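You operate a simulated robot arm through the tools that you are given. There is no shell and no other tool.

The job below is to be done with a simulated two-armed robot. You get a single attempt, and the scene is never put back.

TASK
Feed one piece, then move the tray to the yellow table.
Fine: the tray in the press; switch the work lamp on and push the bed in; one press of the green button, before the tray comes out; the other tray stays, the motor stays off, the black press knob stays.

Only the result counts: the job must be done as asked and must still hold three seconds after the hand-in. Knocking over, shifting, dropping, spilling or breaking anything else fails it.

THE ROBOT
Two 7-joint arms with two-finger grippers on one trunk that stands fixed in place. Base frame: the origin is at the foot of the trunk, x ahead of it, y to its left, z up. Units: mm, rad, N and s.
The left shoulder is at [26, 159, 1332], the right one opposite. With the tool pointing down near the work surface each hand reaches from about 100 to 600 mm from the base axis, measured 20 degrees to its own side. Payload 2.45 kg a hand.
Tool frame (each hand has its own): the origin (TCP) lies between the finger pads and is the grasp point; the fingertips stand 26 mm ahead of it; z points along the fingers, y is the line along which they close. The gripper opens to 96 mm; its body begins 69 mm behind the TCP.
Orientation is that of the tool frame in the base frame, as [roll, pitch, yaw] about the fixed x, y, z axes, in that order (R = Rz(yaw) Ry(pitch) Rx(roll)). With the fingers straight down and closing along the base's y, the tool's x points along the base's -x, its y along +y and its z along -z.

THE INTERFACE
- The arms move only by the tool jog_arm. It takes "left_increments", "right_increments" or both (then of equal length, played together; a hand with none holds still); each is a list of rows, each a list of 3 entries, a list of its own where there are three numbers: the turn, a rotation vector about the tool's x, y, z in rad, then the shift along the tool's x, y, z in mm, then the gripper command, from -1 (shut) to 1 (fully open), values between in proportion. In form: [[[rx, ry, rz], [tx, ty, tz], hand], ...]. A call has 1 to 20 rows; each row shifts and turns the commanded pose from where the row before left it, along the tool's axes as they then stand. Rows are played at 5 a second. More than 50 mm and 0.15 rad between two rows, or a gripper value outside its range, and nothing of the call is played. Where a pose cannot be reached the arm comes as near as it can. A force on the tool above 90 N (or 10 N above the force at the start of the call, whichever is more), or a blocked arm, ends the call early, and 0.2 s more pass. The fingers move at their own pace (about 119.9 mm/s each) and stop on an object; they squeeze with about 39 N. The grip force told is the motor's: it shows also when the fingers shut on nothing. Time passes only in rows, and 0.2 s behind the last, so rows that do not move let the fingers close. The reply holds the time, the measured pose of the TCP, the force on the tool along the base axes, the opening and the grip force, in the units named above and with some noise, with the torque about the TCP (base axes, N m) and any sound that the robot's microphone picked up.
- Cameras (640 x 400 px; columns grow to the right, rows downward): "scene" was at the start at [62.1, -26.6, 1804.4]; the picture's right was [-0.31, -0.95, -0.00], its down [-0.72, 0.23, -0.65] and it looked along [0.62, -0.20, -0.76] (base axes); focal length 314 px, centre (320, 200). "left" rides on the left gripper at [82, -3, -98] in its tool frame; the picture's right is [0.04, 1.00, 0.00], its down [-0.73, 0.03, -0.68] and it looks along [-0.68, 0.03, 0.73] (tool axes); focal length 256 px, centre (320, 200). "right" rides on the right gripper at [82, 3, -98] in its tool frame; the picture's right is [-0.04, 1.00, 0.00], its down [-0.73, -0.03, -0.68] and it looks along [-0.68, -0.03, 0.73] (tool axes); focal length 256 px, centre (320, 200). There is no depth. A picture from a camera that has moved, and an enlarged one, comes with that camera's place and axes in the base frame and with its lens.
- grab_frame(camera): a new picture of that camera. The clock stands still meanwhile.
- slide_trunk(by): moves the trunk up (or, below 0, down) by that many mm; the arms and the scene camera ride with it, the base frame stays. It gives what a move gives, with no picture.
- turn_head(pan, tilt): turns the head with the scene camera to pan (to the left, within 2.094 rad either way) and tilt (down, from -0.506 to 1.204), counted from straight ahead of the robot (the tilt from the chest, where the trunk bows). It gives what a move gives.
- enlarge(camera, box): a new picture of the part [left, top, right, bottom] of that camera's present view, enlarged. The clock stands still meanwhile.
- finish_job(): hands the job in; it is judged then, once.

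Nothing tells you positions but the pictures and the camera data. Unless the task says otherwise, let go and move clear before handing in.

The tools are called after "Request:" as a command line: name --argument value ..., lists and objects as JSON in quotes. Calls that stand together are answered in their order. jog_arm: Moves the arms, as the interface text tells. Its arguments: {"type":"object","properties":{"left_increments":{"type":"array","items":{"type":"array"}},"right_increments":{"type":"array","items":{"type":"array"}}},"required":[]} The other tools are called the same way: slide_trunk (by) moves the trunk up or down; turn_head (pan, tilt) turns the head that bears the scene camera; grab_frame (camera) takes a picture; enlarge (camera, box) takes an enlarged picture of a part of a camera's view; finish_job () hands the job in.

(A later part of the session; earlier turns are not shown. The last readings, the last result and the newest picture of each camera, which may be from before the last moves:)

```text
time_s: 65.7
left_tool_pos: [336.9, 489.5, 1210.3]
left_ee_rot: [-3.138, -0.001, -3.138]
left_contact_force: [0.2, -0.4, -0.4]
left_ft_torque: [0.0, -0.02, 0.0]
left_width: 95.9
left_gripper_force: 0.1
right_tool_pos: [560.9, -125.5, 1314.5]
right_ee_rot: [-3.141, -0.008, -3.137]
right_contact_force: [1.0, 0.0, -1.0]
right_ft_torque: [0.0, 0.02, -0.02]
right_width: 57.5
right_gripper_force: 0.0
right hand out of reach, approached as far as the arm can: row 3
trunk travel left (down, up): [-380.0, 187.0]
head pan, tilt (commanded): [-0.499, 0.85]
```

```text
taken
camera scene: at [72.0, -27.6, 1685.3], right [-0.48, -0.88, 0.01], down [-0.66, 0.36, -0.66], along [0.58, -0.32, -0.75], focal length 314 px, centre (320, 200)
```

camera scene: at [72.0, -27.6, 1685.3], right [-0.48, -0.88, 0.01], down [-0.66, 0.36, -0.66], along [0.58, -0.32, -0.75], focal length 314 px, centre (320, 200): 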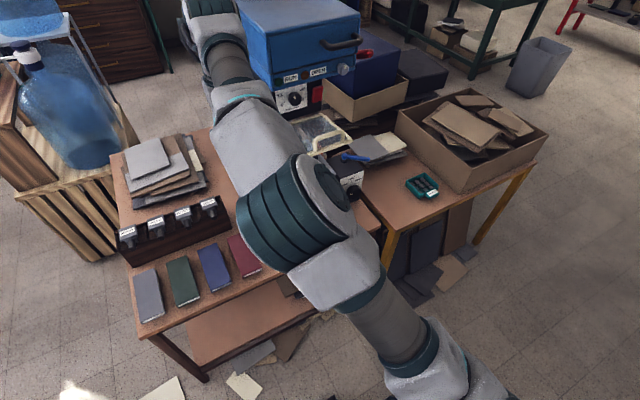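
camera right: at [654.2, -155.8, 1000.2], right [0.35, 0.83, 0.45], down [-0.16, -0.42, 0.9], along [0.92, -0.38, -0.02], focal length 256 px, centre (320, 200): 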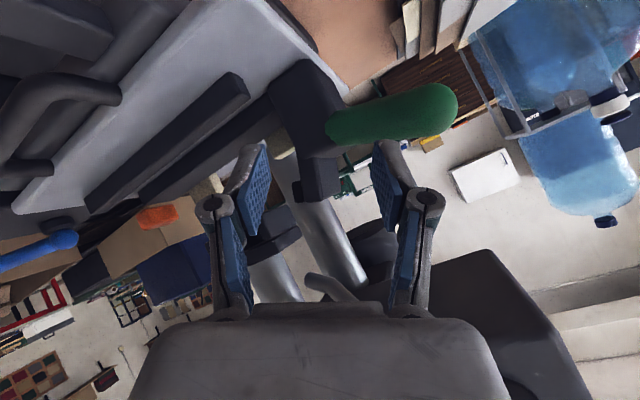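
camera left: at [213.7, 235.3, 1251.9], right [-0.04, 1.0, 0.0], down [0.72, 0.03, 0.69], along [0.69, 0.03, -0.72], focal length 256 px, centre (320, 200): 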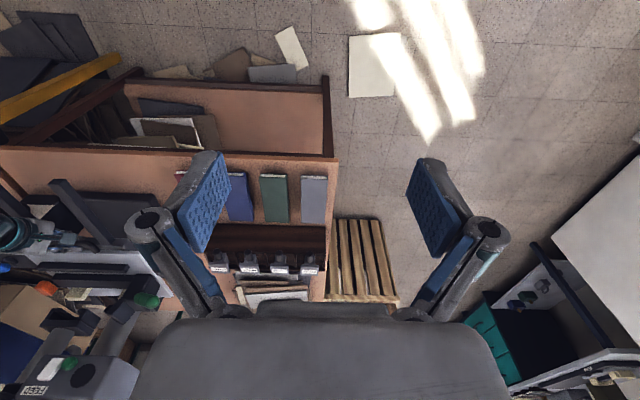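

The hand got to y = -125 this way. Now I'll come back slightly to y = -165 and pitch the tool forward while holding the wrist about where it is.

Request:
jog_arm --right_increments '[[[0, 0, 0], [0, -20, 0], 0.2], [[0, 0, 0], [0, -20, 0], 0.2], [[0, -0.125, 0], [-24, 0, 0], 0.2], [[0, -0.125, 0], [-24, 0, 0], 0.2], [[0, -0.125, 0], [-24, 0, 0], 0.2], [[0, -0.125, 0], [-24, 0, 0], 0.2]]'

Request:
grab_frame --camera "scene"

Request:
grab_frame --camera "right"

```text
time_s: 67.1
left_tool_pos: [336.4, 483.3, 1213.9]
left_ee_rot: [3.141, 0.001, -3.139]
left_contact_force: [0.4, 0.0, -0.4]
left_ft_torque: [-0.04, -0.03, 0.02]
left_width: 95.8
left_gripper_force: 0.0
right_tool_pos: [653.3, -170.7, 1332.1]
right_ee_rot: [3.138, 0.498, -3.141]
right_contact_force: [-0.2, 0.7, 0.7]
right_ft_torque: [0.0, -0.02, 0.01]
right_width: 57.8
right_gripper_force: 0.0
trunk travel left (down, up): [-380.0, 187.0]
head pan, tilt (commanded): [-0.499, 0.85]
```

```text
taken
camera scene: at [70.7, -34.4, 1685.3], right [-0.48, -0.88, 0.0], down [-0.66, 0.36, -0.66], along [0.58, -0.32, -0.75], focal length 314 px, centre (320, 200)
```

scene: 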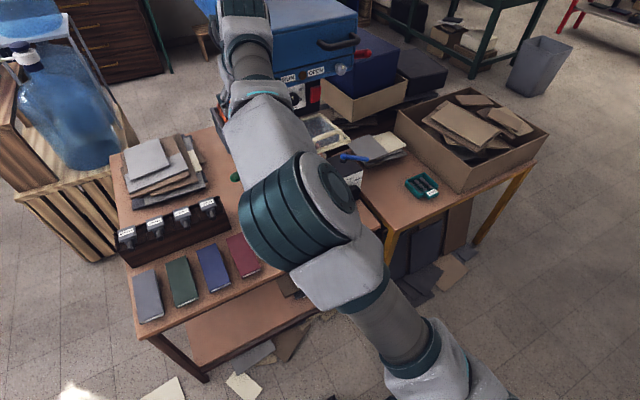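

```text
taken
camera right: at [536.1, -168.1, 1378.9], right [0.03, 1.0, 0.02], down [0.32, -0.03, 0.95], along [0.95, -0.02, -0.32], focal length 256 px, centre (320, 200)
```

right: 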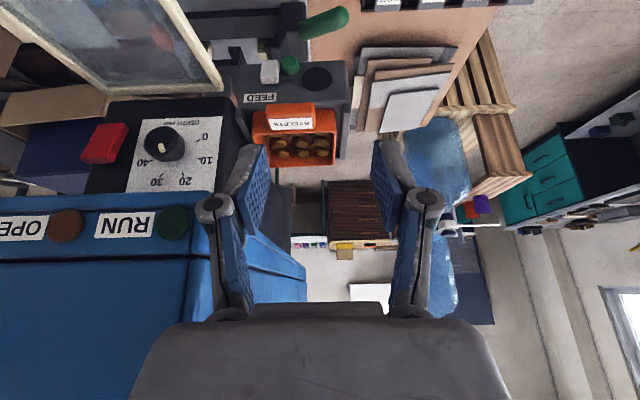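

This approach works: the right camera now looks straight onto the feed unit and tray. I'll zoom in.

Request:
enlarge --camera "right" --box '[220, 40, 360, 170]'

Request:
enlarge --camera "right" --box '[240, 45, 340, 105]'

Request:
enlarge --camera "right" --box '[60, 100, 240, 250]'

```text
3.08 times, centred on (290, 105) of right
camera zoom: at [536.1, -168.1, 1378.9], right [0.03, 1.0, 0.02], down [0.32, -0.03, 0.95], along [0.95, -0.02, -0.32], focal length 788 px, centre (412, 492)
```

zoom: 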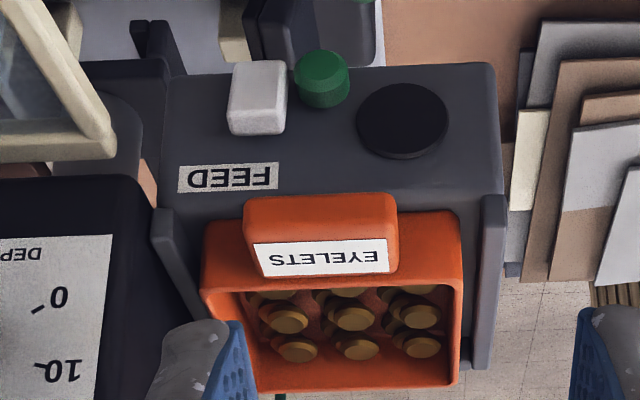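

```text
6.40 times, centred on (290, 75) of right
camera zoom: at [536.1, -168.1, 1378.9], right [0.03, 1.0, 0.02], down [0.32, -0.03, 0.95], along [0.95, -0.02, -0.32], focal length 1638 px, centre (512, 1000)
```

zoom: 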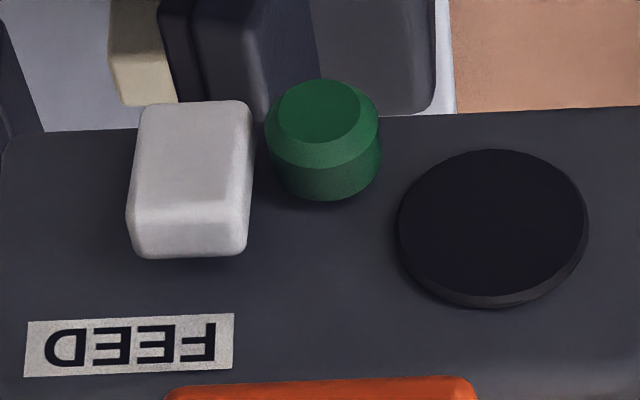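

```text
2.67 times, centred on (150, 175) of right
camera zoom: at [536.1, -168.1, 1378.9], right [0.03, 1.0, 0.02], down [0.32, -0.03, 0.95], along [0.95, -0.02, -0.32], focal length 683 px, centre (773, 267)
```

zoom: 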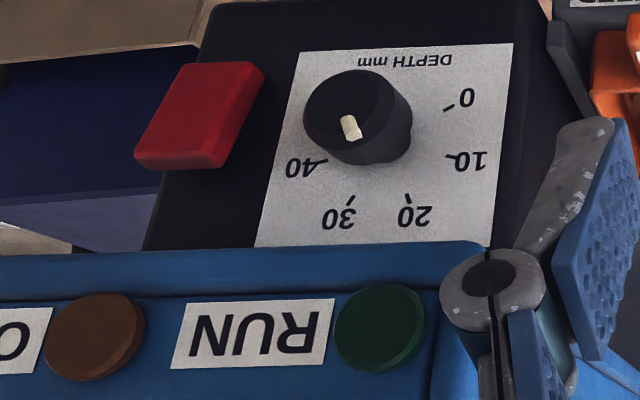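

From this view the geometry is clear: the white rocker's top end sticks out and its bottom is pushed in, with its top edge at about (773, -232, 1144). The green button face is at (778, -207, 1118). I'll bring the fingertip down in front of the feed, short of the rocker.

Request:
jog_arm --right_increments '[[[0, -0.1, 0], [8.7, -8.3, 31.9], 0.2], [[0, -0.1, 0], [8.7, -8.3, 31.9], 0.2], [[0, -0.1, 0], [8.7, -8.3, 31.9], 0.2]]'

Request:
grab_frame --camera "right"

Request:
grab_frame --camera "scene"

```text
time_s: 67.9
left_tool_pos: [335.5, 485.2, 1212.7]
left_ee_rot: [-3.141, 0.002, -3.14]
left_contact_force: [0.4, -0.1, -0.5]
left_ft_torque: [0.03, 0.0, -0.01]
left_width: 95.5
left_gripper_force: 0.1
right_tool_pos: [708.7, -214.9, 1247.0]
right_ee_rot: [3.136, 0.794, 3.141]
right_contact_force: [0.0, -0.1, 0.8]
right_ft_torque: [0.02, -0.02, 0.03]
right_width: 57.7
right_gripper_force: 0.0
right hand out of reach, approached as far as the arm can: row 1, 2, 3
trunk travel left (down, up): [-380.0, 187.0]
head pan, tilt (commanded): [-0.499, 0.85]
```

```text
taken
camera right: at [581.2, -211.1, 1256.8], right [0.02, 1.0, 0.03], down [0.03, -0.03, 1.0], along [1.0, -0.02, -0.03], focal length 256 px, centre (320, 200)
```

right: 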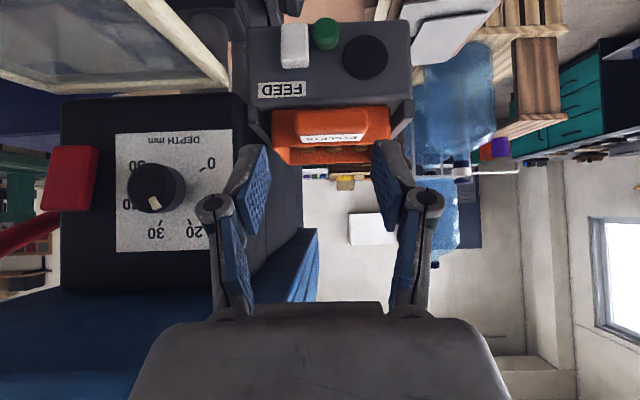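

```text
taken
camera scene: at [72.0, -33.6, 1685.3], right [-0.48, -0.88, 0.0], down [-0.66, 0.36, -0.66], along [0.58, -0.32, -0.75], focal length 314 px, centre (320, 200)
```

scene: 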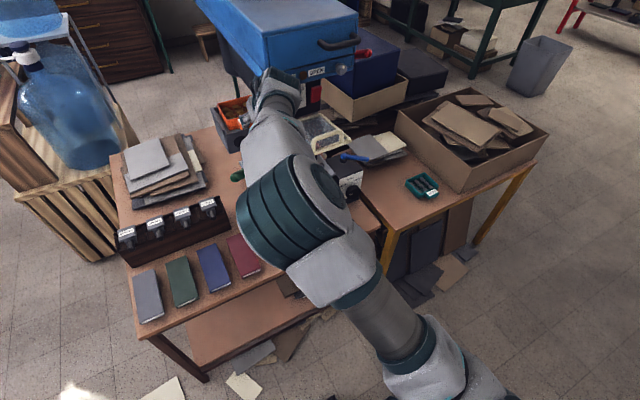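

The arm is limited when the wrist is near shoulder height, so a lower trunk with the arm reaching up suits this spot. I'll pull back to the reachable posture in front of the feed and then lower the trunk.

Request:
jog_arm --right_increments '[[[0, 0.1, 0], [0, 13, -36], 0.2], [[0, 0.1, 0], [0, 13, -36], 0.2], [[0, 0, 0], [0, 12, -36], 0.2]]'

Request:
grab_frame --camera "scene"

```text
time_s: 68.7
left_tool_pos: [334.6, 487.3, 1213.2]
left_ee_rot: [-3.139, 0.003, -3.14]
left_contact_force: [0.6, -0.6, 0.6]
left_ft_torque: [0.0, -0.02, -0.03]
left_width: 96.0
left_gripper_force: 0.1
right_tool_pos: [646.8, -185.8, 1336.1]
right_ee_rot: [3.139, 0.595, -3.139]
right_contact_force: [-0.3, -0.4, 0.1]
right_ft_torque: [0.0, 0.0, -0.03]
right_width: 57.5
right_gripper_force: 0.1
right hand out of reach, approached as far as the arm can: row 1, 3
trunk travel left (down, up): [-380.0, 187.0]
head pan, tilt (commanded): [-0.499, 0.85]
```

```text
taken
camera scene: at [68.6, -31.7, 1685.5], right [-0.48, -0.88, 0.0], down [-0.66, 0.36, -0.66], along [0.58, -0.32, -0.75], focal length 314 px, centre (320, 200)
```

scene: 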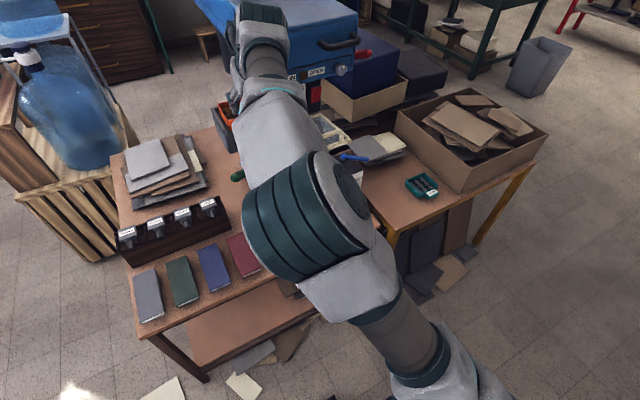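

Request:
slide_trunk --by -100

Request:
grab_frame --camera "right"

Request:
slide_trunk --by -90

Request:
grab_frame --camera "right"

Request:
grab_frame --camera "scene"

```text
time_s: 70.0
left_tool_pos: [349.1, 486.4, 1092.6]
left_ee_rot: [-3.14, -0.059, -3.14]
left_contact_force: [0.1, 0.8, 0.2]
left_ft_torque: [0.03, -0.03, -0.04]
left_width: 95.8
left_gripper_force: 0.2
right_tool_pos: [665.4, -186.0, 1205.8]
right_ee_rot: [3.136, 0.544, -3.139]
right_contact_force: [0.3, -0.8, -0.7]
right_ft_torque: [-0.01, -0.01, 0.0]
right_width: 57.6
right_gripper_force: 0.1
trunk travel left (down, up): [-280.0, 287.0]
head pan, tilt (commanded): [-0.499, 0.85]
```

```text
taken
camera right: at [545.0, -183.7, 1247.0], right [0.03, 1.0, 0.02], down [0.28, -0.03, 0.96], along [0.96, -0.02, -0.28], focal length 256 px, centre (320, 200)
```

right: 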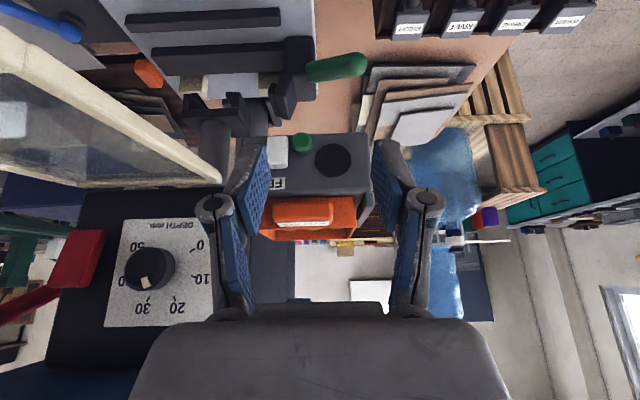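

```text
time_s: 71.3
left_tool_pos: [368.2, 486.1, 967.7]
left_ee_rot: [3.141, -0.167, -3.14]
left_contact_force: [-0.3, -0.8, 0.5]
left_ft_torque: [0.03, -0.01, -0.04]
left_width: 96.1
left_gripper_force: 0.2
right_tool_pos: [691.1, -187.1, 1053.7]
right_ee_rot: [3.136, 0.447, -3.14]
right_contact_force: [-0.3, 1.4, 0.4]
right_ft_torque: [-0.01, -0.01, -0.03]
right_width: 57.5
right_gripper_force: 0.1
trunk travel left (down, up): [-190.0, 377.0]
head pan, tilt (commanded): [-0.499, 0.85]
```

```text
taken
camera right: at [576.8, -184.8, 1106.8], right [0.03, 1.0, 0.02], down [0.37, -0.03, 0.93], along [0.93, -0.02, -0.37], focal length 256 px, centre (320, 200)
```

right: 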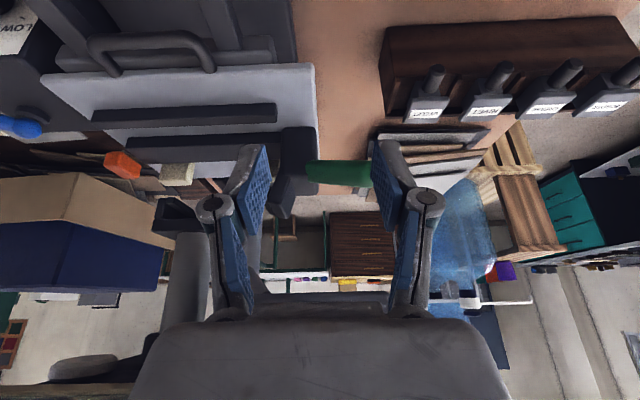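

```text
taken
camera scene: at [183.8, -33.2, 1490.1], right [-0.48, -0.88, 0.0], down [-0.66, 0.36, -0.66], along [0.58, -0.32, -0.75], focal length 314 px, centre (320, 200)
```

scene: 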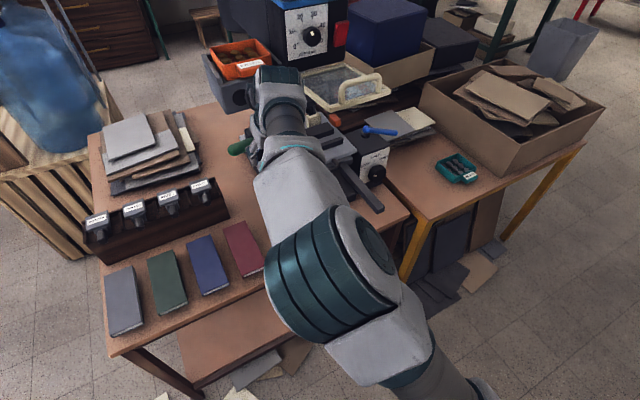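

The trunk leans forward as it lowers, which brings the shoulder closer to the machine. I'll raise the hand in front of the feed and pitch the tool forward a little.

Request:
jog_arm --right_increments '[[[0, -0.1, 0], [-16.3, -2.3, -17.8], 0.2], [[0, -0.1, 0], [-16.3, -2.3, -17.8], 0.2], [[0, -0.1, 0], [-16.3, -2.3, -17.8], 0.2], [[0, -0.1, 0], [-16.3, -2.3, -17.8], 0.2]]'

Request:
grab_frame --camera "right"

Request:
grab_frame --camera "scene"

```text
time_s: 72.3
left_tool_pos: [366.5, 486.2, 967.4]
left_ee_rot: [-3.14, -0.165, -3.139]
left_contact_force: [0.7, 0.8, 0.7]
left_ft_torque: [0.0, 0.0, 0.0]
left_width: 96.0
left_gripper_force: 0.0
right_tool_pos: [716.4, -207.1, 1153.0]
right_ee_rot: [3.132, 0.844, -3.141]
right_contact_force: [0.5, -0.4, 0.3]
right_ft_torque: [-0.01, -0.03, 0.0]
right_width: 57.5
right_gripper_force: 0.0
right hand out of reach, approached as far as the arm can: row 2, 3, 4
trunk travel left (down, up): [-190.0, 377.0]
head pan, tilt (commanded): [-0.499, 0.85]
```

```text
taken
camera right: at [589.1, -203.6, 1156.5], right [0.02, 1.0, 0.04], down [-0.02, -0.04, 1.0], along [1.0, -0.02, 0.02], focal length 256 px, centre (320, 200)
```

right: 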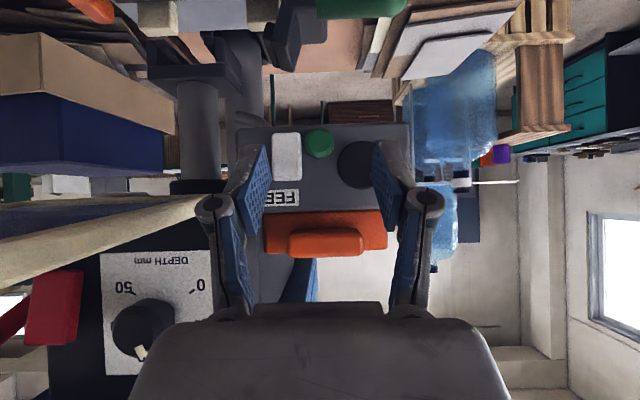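

```text
taken
camera scene: at [183.5, -33.5, 1489.9], right [-0.48, -0.88, 0.0], down [-0.66, 0.36, -0.66], along [0.58, -0.32, -0.75], focal length 314 px, centre (320, 200)
```

scene: 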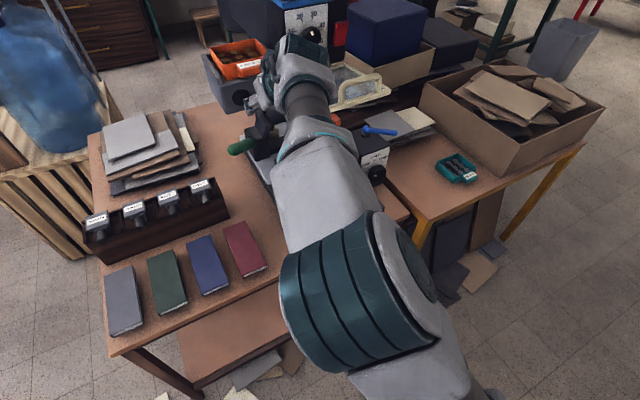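

I'm in front of the feed with the fingertip just above the rocker's height. I'll narrow the gripper to about 36 mm so the right-hand finger lines up with the white rocker, move a bit closer, and check the alignment.

Request:
jog_arm --right_increments '[[[0, 0, 0], [0, 0, 0], -0.25], [[0, 0, 0], [-2.7, 0, 7.6], -0.25], [[0, 0, 0], [-2.7, 0, 7.6], -0.25]]'

Request:
grab_frame --camera "right"

Request:
enlarge --camera "right" --box '[220, 100, 420, 270]'

```text
time_s: 73.1
left_tool_pos: [370.4, 483.6, 966.0]
left_ee_rot: [3.14, -0.169, -3.139]
left_contact_force: [0.0, 0.0, -0.2]
left_ft_torque: [-0.02, 0.01, 0.02]
left_width: 95.9
left_gripper_force: 0.1
right_tool_pos: [730.9, -206.0, 1144.9]
right_ee_rot: [3.131, 0.844, 3.141]
right_contact_force: [0.2, -1.1, -0.1]
right_ft_torque: [-0.03, -0.03, -0.02]
right_width: 36.0
right_gripper_force: 0.1
trunk travel left (down, up): [-190.0, 377.0]
head pan, tilt (commanded): [-0.499, 0.85]
```

```text
taken
camera right: at [605.3, -203.4, 1149.2], right [0.02, 1.0, 0.04], down [-0.02, -0.04, 1.0], along [1.0, -0.02, 0.02], focal length 256 px, centre (320, 200)
```

right: 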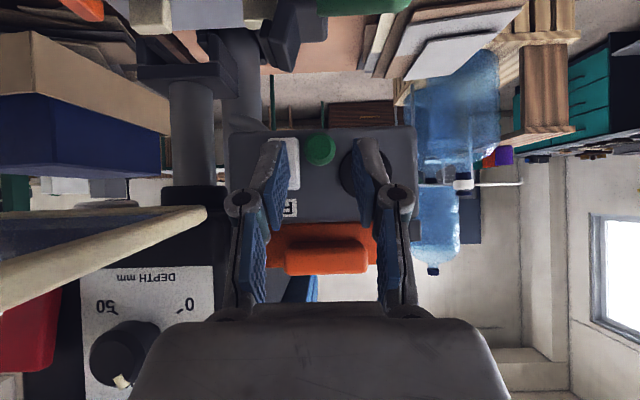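

```text
2.35 times, centred on (320, 185) of right
camera zoom: at [605.3, -203.4, 1149.2], right [0.02, 1.0, 0.04], down [-0.02, -0.04, 1.0], along [1.0, -0.02, 0.02], focal length 602 px, centre (320, 235)
```

zoom: 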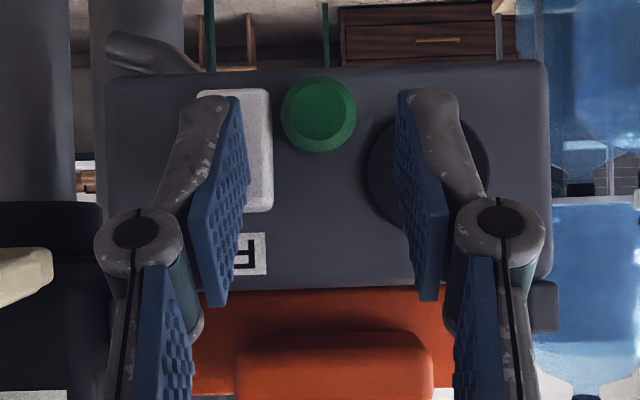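

Alignment looks good: the right finger is over the white rocker, with green and the disc clear between the fingers. I'll push forward in small steps.

Request:
jog_arm --right_increments '[[[0, 0, 0], [-2.7, 0, 3], -0.25], [[0, 0, 0], [-2.7, 0, 3], -0.25], [[0, 0, 0], [-2.7, 0, 3], -0.25], [[0, 0, 0], [-2.7, 0, 3], -0.25]]'

Request:
enlarge --camera "right" --box '[220, 100, 420, 270]'

```text
time_s: 74.1
left_tool_pos: [368.2, 485.4, 967.8]
left_ee_rot: [3.141, -0.167, -3.139]
left_contact_force: [-0.6, 0.3, 0.3]
left_ft_torque: [0.0, 0.0, 0.0]
left_width: 96.0
left_gripper_force: 0.1
right_tool_pos: [747.7, -206.5, 1146.2]
right_ee_rot: [3.134, 0.843, -3.141]
right_contact_force: [-1.8, -0.1, 1.2]
right_ft_torque: [-0.04, -0.04, -0.05]
right_width: 36.1
right_gripper_force: 0.2
trunk travel left (down, up): [-190.0, 377.0]
head pan, tilt (commanded): [-0.499, 0.85]
```

```text
2.35 times, centred on (320, 185) of right
camera zoom: at [620.7, -203.2, 1150.2], right [0.02, 1.0, 0.04], down [-0.02, -0.03, 1.0], along [1.0, -0.02, 0.02], focal length 602 px, centre (320, 235)
```

zoom: 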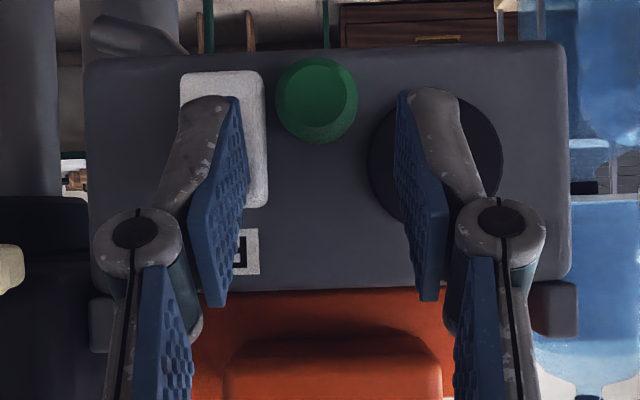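

First contact, with the force just rising. I'll keep pressing.

Request:
jog_arm --right_increments '[[[0, 0, 0], [-2, 0, 2.3], -0.25], [[0, 0, 0], [-2, 0, 2.3], -0.25], [[0, 0, 0], [-2, 0, 2.3], -0.25]]'

Request:
enlarge --camera "right" --box '[220, 100, 420, 270]'

Request:
enlarge --camera "scene" --box '[200, 0, 400, 130]'

```text
time_s: 74.9
left_tool_pos: [365.7, 482.9, 968.6]
left_ee_rot: [3.14, -0.166, -3.14]
left_contact_force: [0.1, 0.0, -1.1]
left_ft_torque: [0.02, 0.05, 0.01]
left_width: 96.0
left_gripper_force: 0.0
right_tool_pos: [751.9, -210.5, 1145.6]
right_ee_rot: [3.13, 0.839, 3.136]
right_contact_force: [-37.3, -4.7, -10.0]
right_ft_torque: [0.11, 0.54, -0.96]
right_width: 43.3
right_gripper_force: 4.6
trunk travel left (down, up): [-190.0, 377.0]
head pan, tilt (commanded): [-0.499, 0.85]
heard: click
```

```text
2.35 times, centred on (320, 185) of right
camera zoom: at [625.8, -206.8, 1149.9], right [0.03, 1.0, 0.04], down [-0.02, -0.04, 1.0], along [1.0, -0.03, 0.02], focal length 602 px, centre (320, 235)
```

zoom: 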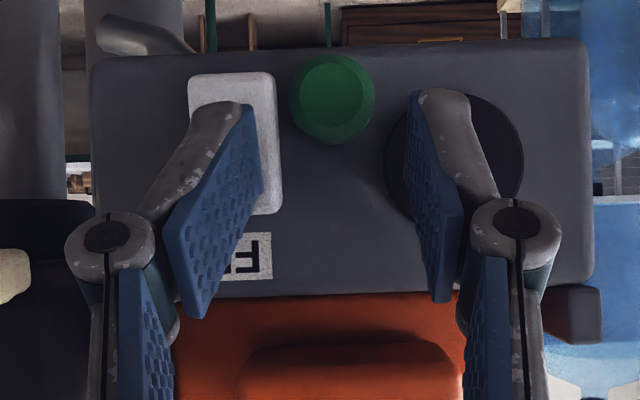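

```text
3.08 times, centred on (300, 65) of scene
camera zoom: at [176.9, -36.3, 1490.4], right [-0.48, -0.88, 0.0], down [-0.66, 0.36, -0.66], along [0.58, -0.32, -0.75], focal length 965 px, centre (382, 615)
```

zoom: 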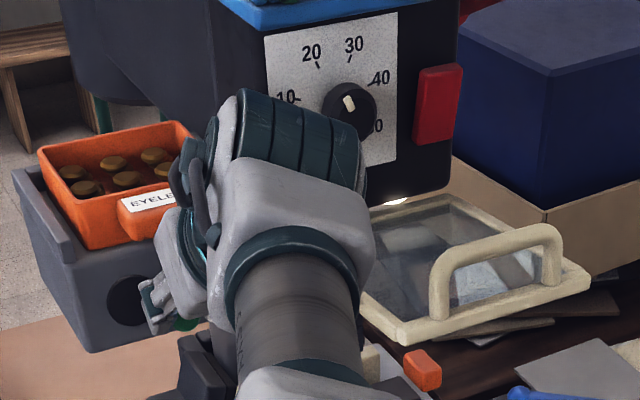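

I heard a click, and there's now a bright glow under the press body, so the white rocker was the work lamp and it's on. I'll back the finger off straight.

Request:
jog_arm --right_increments '[[[0, 0, 0], [5.3, 0, -6], -0.25], [[0, 0, 0], [5.3, 0, -6], -0.25], [[0, 0, 0], [5.3, 0, -6], -0.25], [[0, 0, 0], [5.3, 0, -6], -0.25]]'

Request:
grab_frame --camera "right"

Request:
enlarge --camera "right" --box '[220, 100, 420, 270]'

Request:
enlarge --camera "scene" --box '[200, 0, 400, 130]'

```text
time_s: 75.9
left_tool_pos: [368.9, 483.2, 968.1]
left_ee_rot: [3.139, -0.169, -3.14]
left_contact_force: [0.0, -0.4, -0.1]
left_ft_torque: [-0.02, 0.03, -0.01]
left_width: 95.9
left_gripper_force: 0.1
right_tool_pos: [724.2, -207.8, 1145.8]
right_ee_rot: [3.129, 0.844, 3.138]
right_contact_force: [0.1, 0.0, -0.2]
right_ft_torque: [-0.01, 0.01, 0.04]
right_width: 35.9
right_gripper_force: 0.1
trunk travel left (down, up): [-190.0, 377.0]
head pan, tilt (commanded): [-0.499, 0.85]
```

```text
taken
camera right: at [598.2, -206.0, 1149.3], right [0.02, 1.0, 0.04], down [-0.02, -0.04, 1.0], along [1.0, -0.02, 0.02], focal length 256 px, centre (320, 200)
```

right: 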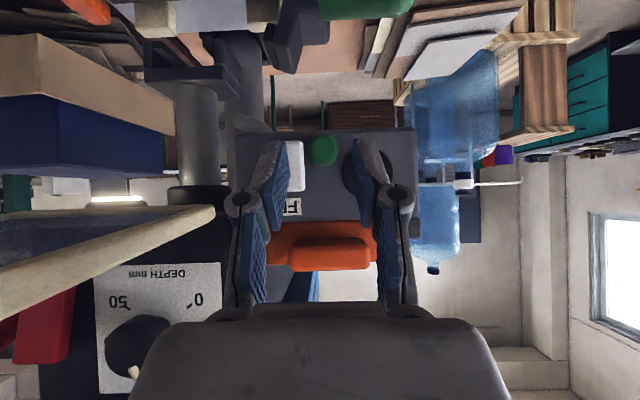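

```text
2.35 times, centred on (320, 185) of right
camera zoom: at [598.2, -206.0, 1149.3], right [0.02, 1.0, 0.04], down [-0.02, -0.04, 1.0], along [1.0, -0.02, 0.02], focal length 602 px, centre (320, 235)
```

zoom: 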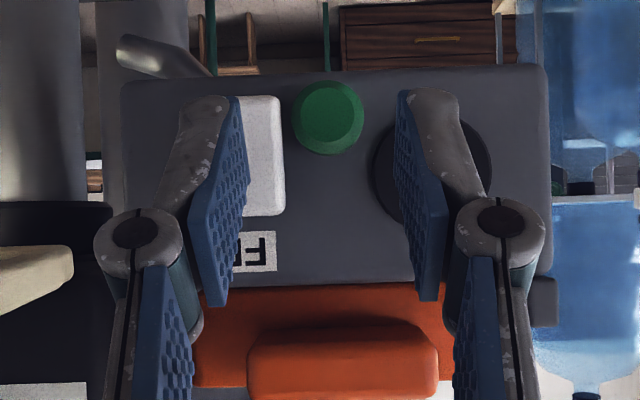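

```text
3.08 times, centred on (300, 65) of scene
camera zoom: at [184.5, -35.9, 1489.7], right [-0.48, -0.88, 0.0], down [-0.66, 0.36, -0.66], along [0.58, -0.32, -0.75], focal length 965 px, centre (382, 615)
```

zoom: 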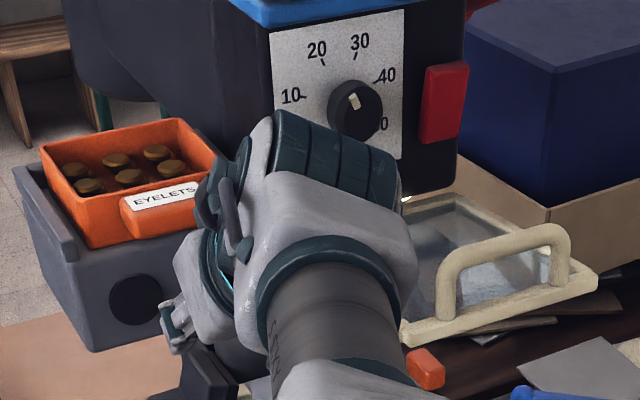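

The lamp disc is lit. Next is the green button: I'll close the fingers to a single narrow tip and line it up with the button's centre.

Request:
jog_arm --right_increments '[[[0, 0, 0], [0, 0, 0], -1], [[0, 0, 0], [0, 0, 0], -1], [[0, 0, 0], [3.8, 4, 10.8], -1], [[0, 0, 0], [3.8, 4, 10.8], -1]]'

Request:
grab_frame --camera "right"

Request:
enlarge --camera "right" --box '[240, 100, 400, 240]'

```text
time_s: 76.9
left_tool_pos: [369.3, 484.2, 967.1]
left_ee_rot: [3.141, -0.168, -3.139]
left_contact_force: [-0.5, -0.1, -0.5]
left_ft_torque: [0.02, 0.04, -0.03]
left_width: 96.1
left_gripper_force: 0.0
right_tool_pos: [736.2, -199.7, 1125.8]
right_ee_rot: [3.13, 0.84, 3.139]
right_contact_force: [0.8, 0.1, 0.5]
right_ft_torque: [0.02, 0.04, -0.03]
right_width: 0.2
right_gripper_force: 28.7
trunk travel left (down, up): [-190.0, 377.0]
head pan, tilt (commanded): [-0.499, 0.85]
```

```text
taken
camera right: at [610.4, -196.5, 1129.5], right [0.02, 1.0, 0.04], down [-0.02, -0.04, 1.0], along [1.0, -0.02, 0.02], focal length 256 px, centre (320, 200)
```

right: 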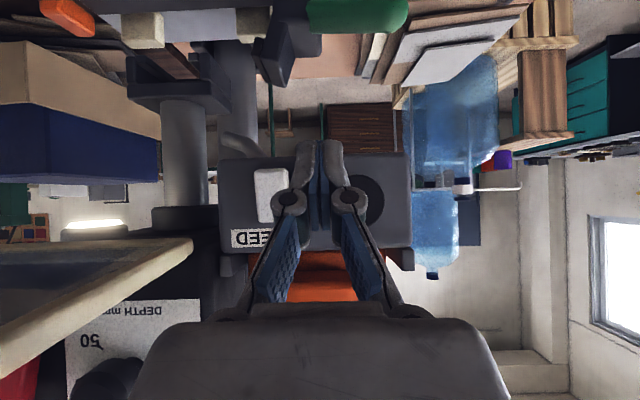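

```text
2.86 times, centred on (320, 170) of right
camera zoom: at [610.4, -196.5, 1129.5], right [0.02, 1.0, 0.04], down [-0.02, -0.04, 1.0], along [1.0, -0.02, 0.02], focal length 731 px, centre (320, 286)
```

zoom: 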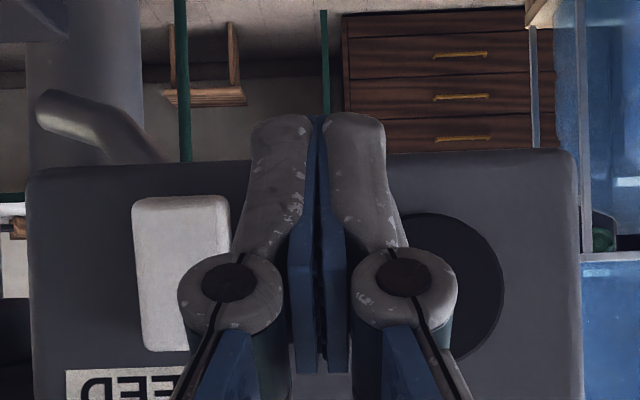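

The closed tip covers the green button's centre and stays about 7 mm clear of the rocker. I'll push forward slowly until it clicks.

Request:
jog_arm --right_increments '[[[0, 0, 0], [-2.7, 0, 3], -1], [[0, 0, 0], [-2.7, 0, 3], -1], [[0, 0, 0], [-2.7, 0, 3], -1]]'

```text
time_s: 77.7
left_tool_pos: [368.8, 484.8, 967.3]
left_ee_rot: [3.14, -0.167, -3.138]
left_contact_force: [0.2, -0.2, -0.5]
left_ft_torque: [0.03, 0.0, 0.0]
left_width: 96.1
left_gripper_force: 0.1
right_tool_pos: [748.0, -198.3, 1125.8]
right_ee_rot: [3.132, 0.843, 3.138]
right_contact_force: [0.3, -0.4, -0.1]
right_ft_torque: [0.0, -0.01, 0.0]
right_width: 0.3
right_gripper_force: 28.3
trunk travel left (down, up): [-190.0, 377.0]
head pan, tilt (commanded): [-0.499, 0.85]
```

Request:
jog_arm --right_increments '[[[0, 0, 0], [-1.7, 0, 1.9], -1], [[0, 0, 0], [-1.7, 0, 1.9], -1]]'

```text
time_s: 78.3
left_tool_pos: [368.2, 485.8, 967.0]
left_ee_rot: [-3.138, -0.169, -3.139]
left_contact_force: [0.5, -0.7, 0.2]
left_ft_torque: [0.0, 0.0, 0.0]
left_width: 96.0
left_gripper_force: 0.1
right_tool_pos: [753.5, -198.2, 1126.1]
right_ee_rot: [3.134, 0.843, 3.14]
right_contact_force: [-2.7, 0.2, -1.2]
right_ft_torque: [0.01, 0.02, 0.04]
right_width: 0.1
right_gripper_force: 28.6
trunk travel left (down, up): [-190.0, 377.0]
head pan, tilt (commanded): [-0.499, 0.85]
heard: click
```

A click at light force means the button was pressed once. I'll back straight off and look.

Request:
jog_arm --right_increments '[[[0, 0, 0], [4, 0, -4.5], -1], [[0, 0, 0], [5.3, 0, -6], -1], [[0, 0, 0], [5.3, 0, -6], -1], [[0, 0, 0], [0, 0, 0], -1]]'

Request:
grab_frame --camera "right"

Request:
grab_frame --camera "scene"

```text
time_s: 79.3
left_tool_pos: [368.5, 484.7, 966.6]
left_ee_rot: [-3.141, -0.167, -3.141]
left_contact_force: [-0.7, 0.7, -0.8]
left_ft_torque: [0.02, 0.0, -0.02]
left_width: 96.2
left_gripper_force: 0.1
right_tool_pos: [733.8, -201.1, 1126.1]
right_ee_rot: [3.13, 0.84, 3.14]
right_contact_force: [-0.7, 0.6, -0.5]
right_ft_torque: [0.0, 0.0, -0.02]
right_width: 0.0
right_gripper_force: 28.8
right hand out of reach, approached as far as the arm can: row 3
trunk travel left (down, up): [-190.0, 377.0]
head pan, tilt (commanded): [-0.499, 0.85]
```

```text
taken
camera right: at [607.6, -198.3, 1131.2], right [0.02, 1.0, 0.04], down [-0.02, -0.04, 1.0], along [1.0, -0.02, 0.02], focal length 256 px, centre (320, 200)
```

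right: 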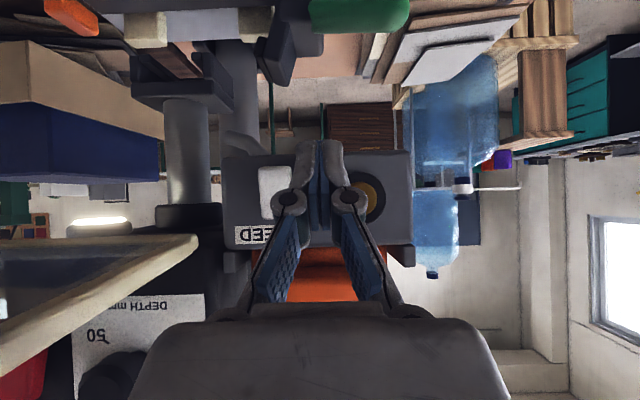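

```text
taken
camera scene: at [184.9, -33.3, 1489.7], right [-0.48, -0.88, 0.0], down [-0.66, 0.36, -0.66], along [0.58, -0.32, -0.75], focal length 314 px, centre (320, 200)
```

scene: 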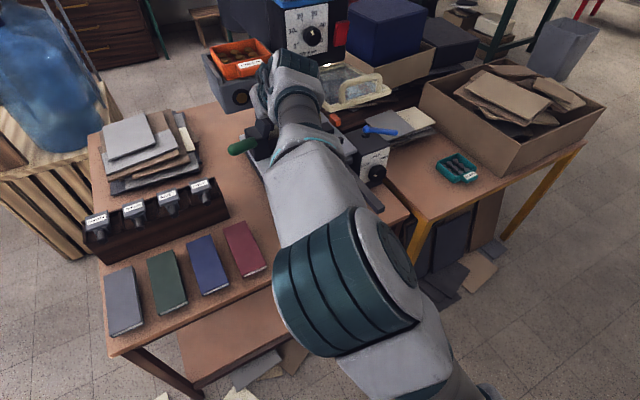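

The black disc now shows something golden, which looks like a fed eyelet. I'll zoom in to confirm.

Request:
enlarge --camera "right" --box '[240, 140, 420, 260]'

Request:
enlarge --camera "scene" --box '[190, 20, 370, 160]'

```text
3.33 times, centred on (330, 200) of right
camera zoom: at [607.6, -198.3, 1131.2], right [0.02, 1.0, 0.04], down [-0.02, -0.04, 1.0], along [1.0, -0.02, 0.02], focal length 853 px, centre (287, 200)
```

zoom: 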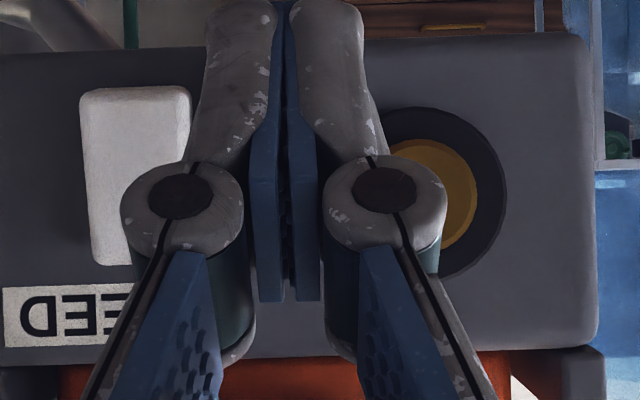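

```text
2.86 times, centred on (280, 90) of scene
camera zoom: at [184.9, -33.3, 1489.7], right [-0.48, -0.88, 0.0], down [-0.66, 0.36, -0.66], along [0.58, -0.32, -0.75], focal length 896 px, centre (434, 514)
```

zoom: 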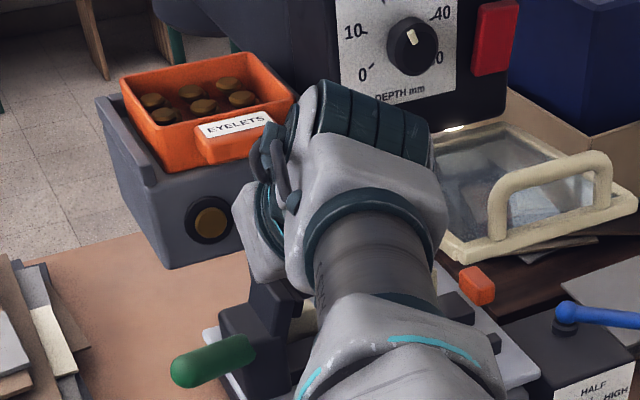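

One piece was fed: an eyelet shows in the outlet window. Now for the tray: its tab spans about y -234 to -178 and z 1184 to 1202, with its front at x 777. I'll rise in front of it, open the fingers and check.

Request:
jog_arm --right_increments '[[[0, 0, 0], [-14, -1.5, -16], -1], [[0, 0, 0], [-15, -1.5, -14], -1], [[0, 0, 0], [-16, -1.5, -14], -1], [[0, 0, 0], [-17, -1.5, -12], -1], [[0, 0, 0], [0, 0, -4], 0.67], [[0, 0, 0], [0, 0, 0], 0.67]]'

Request:
grab_frame --camera "right"

Request:
enlarge --camera "right" --box '[200, 60, 440, 230]'

Request:
grab_frame --camera "scene"

```text
time_s: 80.7
left_tool_pos: [368.6, 485.5, 967.1]
left_ee_rot: [-3.141, -0.168, -3.141]
left_contact_force: [-0.8, -0.8, 0.2]
left_ft_torque: [-0.03, 0.01, 0.0]
left_width: 95.9
left_gripper_force: 0.0
right_tool_pos: [730.6, -207.3, 1214.4]
right_ee_rot: [3.132, 0.842, 3.139]
right_contact_force: [0.1, -0.4, 0.7]
right_ft_torque: [0.01, 0.0, -0.02]
right_width: 80.1
right_gripper_force: 0.1
trunk travel left (down, up): [-190.0, 377.0]
head pan, tilt (commanded): [-0.499, 0.85]
```

```text
taken
camera right: at [604.2, -204.3, 1217.6], right [0.02, 1.0, 0.04], down [-0.02, -0.04, 1.0], along [1.0, -0.02, 0.02], focal length 256 px, centre (320, 200)
```

right: 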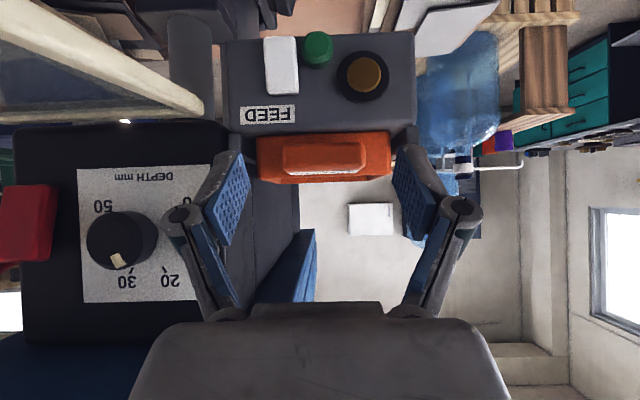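

```text
2.35 times, centred on (320, 145) of right
camera zoom: at [604.2, -204.3, 1217.6], right [0.02, 1.0, 0.04], down [-0.02, -0.04, 1.0], along [1.0, -0.02, 0.02], focal length 602 px, centre (320, 329)
```

zoom: 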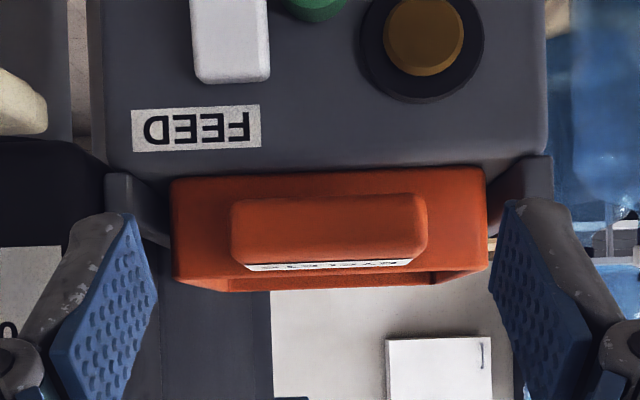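

```text
taken
camera scene: at [184.8, -33.5, 1489.7], right [-0.48, -0.88, 0.0], down [-0.66, 0.36, -0.66], along [0.58, -0.32, -0.75], focal length 314 px, centre (320, 200)
```

scene: 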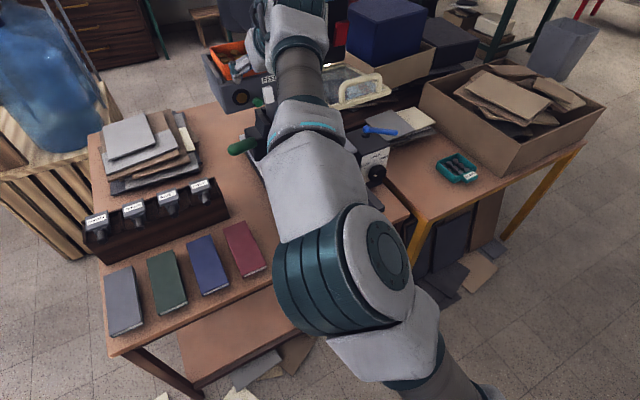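

The tab sits centred between the open fingers. I'll advance so the pads straddle it without touching the tray wall.

Request:
jog_arm --right_increments '[[[0, 0, 0], [-6, 0.9, 9], 0.67], [[0, 0, 0], [-6, 0.9, 9], 0.67], [[0, 0, 0], [-6, 0.9, 9], 0.67]]'

Request:
grab_frame --camera "right"

Request:
enlarge --camera "right" --box '[180, 60, 460, 240]'

```text
time_s: 81.5
left_tool_pos: [369.6, 485.6, 967.3]
left_ee_rot: [3.141, -0.169, -3.141]
left_contact_force: [0.0, -0.1, 0.0]
left_ft_torque: [-0.02, -0.01, 0.0]
left_width: 96.1
left_gripper_force: 0.0
right_tool_pos: [762.7, -204.4, 1208.7]
right_ee_rot: [3.132, 0.844, 3.14]
right_contact_force: [-0.1, 0.2, 0.5]
right_ft_torque: [0.01, 0.0, 0.0]
right_width: 80.3
right_gripper_force: 0.0
trunk travel left (down, up): [-190.0, 377.0]
head pan, tilt (commanded): [-0.499, 0.85]
```

```text
taken
camera right: at [637.2, -201.9, 1212.5], right [0.02, 1.0, 0.04], down [-0.02, -0.04, 1.0], along [1.0, -0.02, 0.02], focal length 256 px, centre (320, 200)
```

right: 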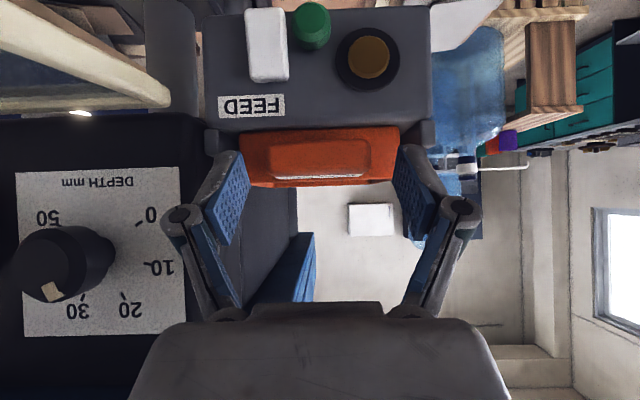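

```text
2.22 times, centred on (320, 150) of right
camera zoom: at [637.2, -201.9, 1212.5], right [0.02, 1.0, 0.04], down [-0.02, -0.04, 1.0], along [1.0, -0.02, 0.02], focal length 569 px, centre (320, 311)
```

zoom: 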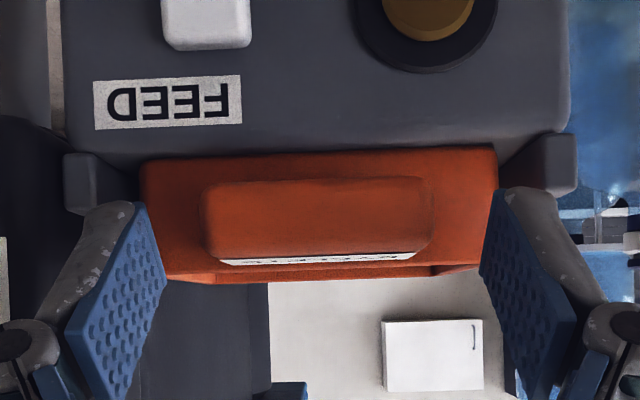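

Request:
jog_arm --right_increments '[[[0, 0, 0], [0, 0, 0], -1], [[0, 0, 0], [0, 0, 0], -1], [[0, 0, 0], [0, 0, 0], -1]]'

Request:
enlarge --camera "right" --box '[180, 60, 460, 240]'

```text
time_s: 82.3
left_tool_pos: [369.0, 485.6, 966.0]
left_ee_rot: [-3.141, -0.168, -3.14]
left_contact_force: [0.3, 1.1, 0.8]
left_ft_torque: [-0.01, 0.0, 0.02]
left_width: 96.1
left_gripper_force: 0.1
right_tool_pos: [761.9, -204.1, 1209.3]
right_ee_rot: [3.134, 0.844, 3.139]
right_contact_force: [-1.2, -0.4, 1.5]
right_ft_torque: [0.04, -0.02, 0.01]
right_width: 55.3
right_gripper_force: 38.7
trunk travel left (down, up): [-190.0, 377.0]
head pan, tilt (commanded): [-0.499, 0.85]
```

```text
2.22 times, centred on (320, 150) of right
camera zoom: at [636.1, -201.6, 1213.4], right [0.02, 1.0, 0.04], down [-0.02, -0.04, 1.0], along [1.0, -0.02, 0.02], focal length 569 px, centre (320, 311)
```

zoom: 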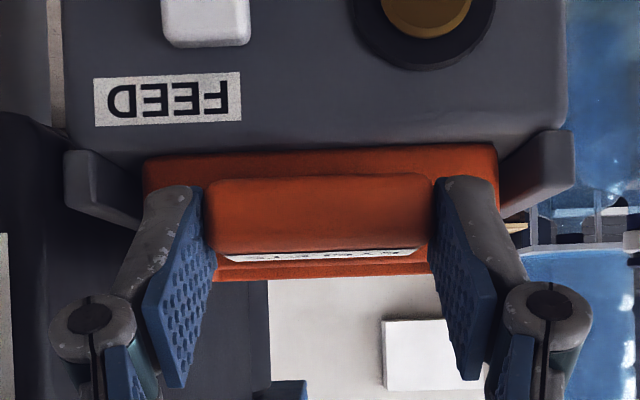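

The tab is firmly gripped, at 55 mm opening and 39 N. The tray rests on the feed's flat top between low cheeks, so I'll lift a little and check it stays level.

Request:
jog_arm --right_increments '[[[0, 0, 0], [-3.7, 0, -3.3], -1], [[0, 0, 0], [-3.7, 0, -3.3], -1], [[0, 0, 0], [-3.7, 0, -3.3], -1], [[0, 0, 0], [0, 0, 0], -1]]'

Request:
enlarge --camera "right" --box '[180, 60, 460, 240]'

Request:
enlarge --camera "scene" --box '[190, 20, 330, 130]'

```text
time_s: 83.3
left_tool_pos: [369.9, 483.7, 966.9]
left_ee_rot: [-3.141, -0.17, -3.141]
left_contact_force: [-0.2, 0.4, 0.0]
left_ft_torque: [-0.01, 0.02, -0.02]
left_width: 96.0
left_gripper_force: 0.0
right_tool_pos: [765.0, -206.1, 1218.8]
right_ee_rot: [3.125, 0.832, 3.134]
right_contact_force: [-22.8, 5.1, -46.1]
right_ft_torque: [1.01, -5.6, -1.23]
right_width: 55.5
right_gripper_force: 38.8
trunk travel left (down, up): [-190.0, 377.0]
head pan, tilt (commanded): [-0.499, 0.85]
```

```text
2.22 times, centred on (320, 150) of right
camera zoom: at [638.5, -202.0, 1223.3], right [0.02, 1.0, 0.04], down [-0.01, -0.04, 1.0], along [1.0, -0.02, 0.01], focal length 569 px, centre (320, 311)
```

zoom: 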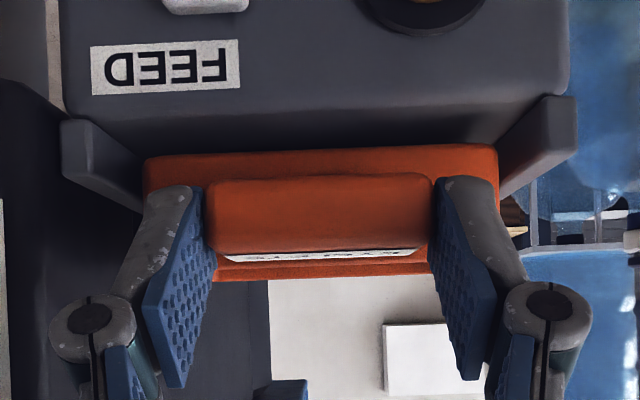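

```text
3.64 times, centred on (260, 75) of scene
camera zoom: at [187.6, -34.9, 1488.4], right [-0.48, -0.88, 0.0], down [-0.66, 0.36, -0.66], along [0.57, -0.32, -0.75], focal length 1140 px, centre (538, 654)
```

zoom: 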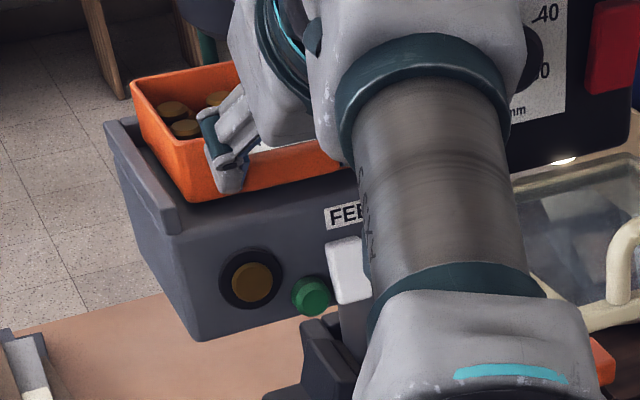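

The force pattern (torque -5.6 Nm about y) shows my hand's upper body touching the press head's lower edge, not the tray. I'm easing back down straight away.

Request:
jog_arm --right_increments '[[[0, 0, 0], [3.7, 0, 3.3], -1], [[0, 0, 0], [2.2, 0, 2], -1]]'

Request:
grab_frame --camera "scene"

Request:
grab_frame --camera "left"

```text
time_s: 83.9
left_tool_pos: [368.7, 484.6, 968.7]
left_ee_rot: [3.141, -0.165, -3.139]
left_contact_force: [0.0, -0.4, 0.2]
left_ft_torque: [0.04, -0.01, 0.01]
left_width: 95.8
left_gripper_force: 0.1
right_tool_pos: [763.2, -205.0, 1218.5]
right_ee_rot: [3.137, 0.846, -3.14]
right_contact_force: [4.6, -0.2, -8.6]
right_ft_torque: [0.34, -0.02, 0.2]
right_width: 55.2
right_gripper_force: 38.7
trunk travel left (down, up): [-190.0, 377.0]
head pan, tilt (commanded): [-0.499, 0.85]
```

```text
taken
camera scene: at [187.4, -34.3, 1489.8], right [-0.48, -0.88, 0.01], down [-0.66, 0.36, -0.66], along [0.57, -0.32, -0.75], focal length 314 px, centre (320, 200)
```

scene: 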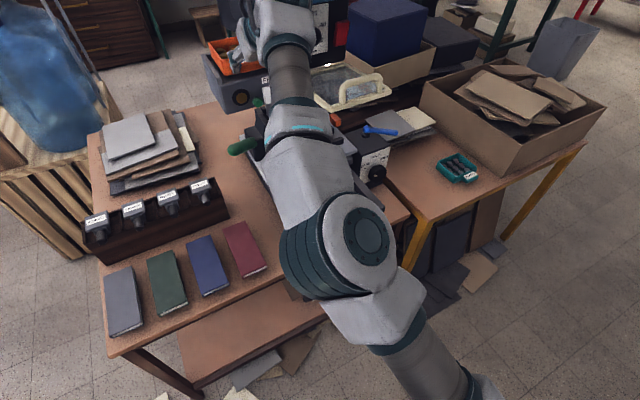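

```text
taken
camera left: at [306.1, 480.9, 1078.8], right [-0.04, 1.0, 0.01], down [0.84, 0.03, 0.55], along [0.55, 0.03, -0.84], focal length 256 px, centre (320, 200)
```

left: 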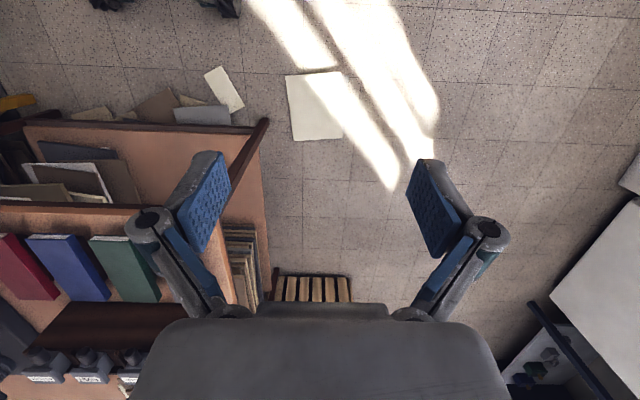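

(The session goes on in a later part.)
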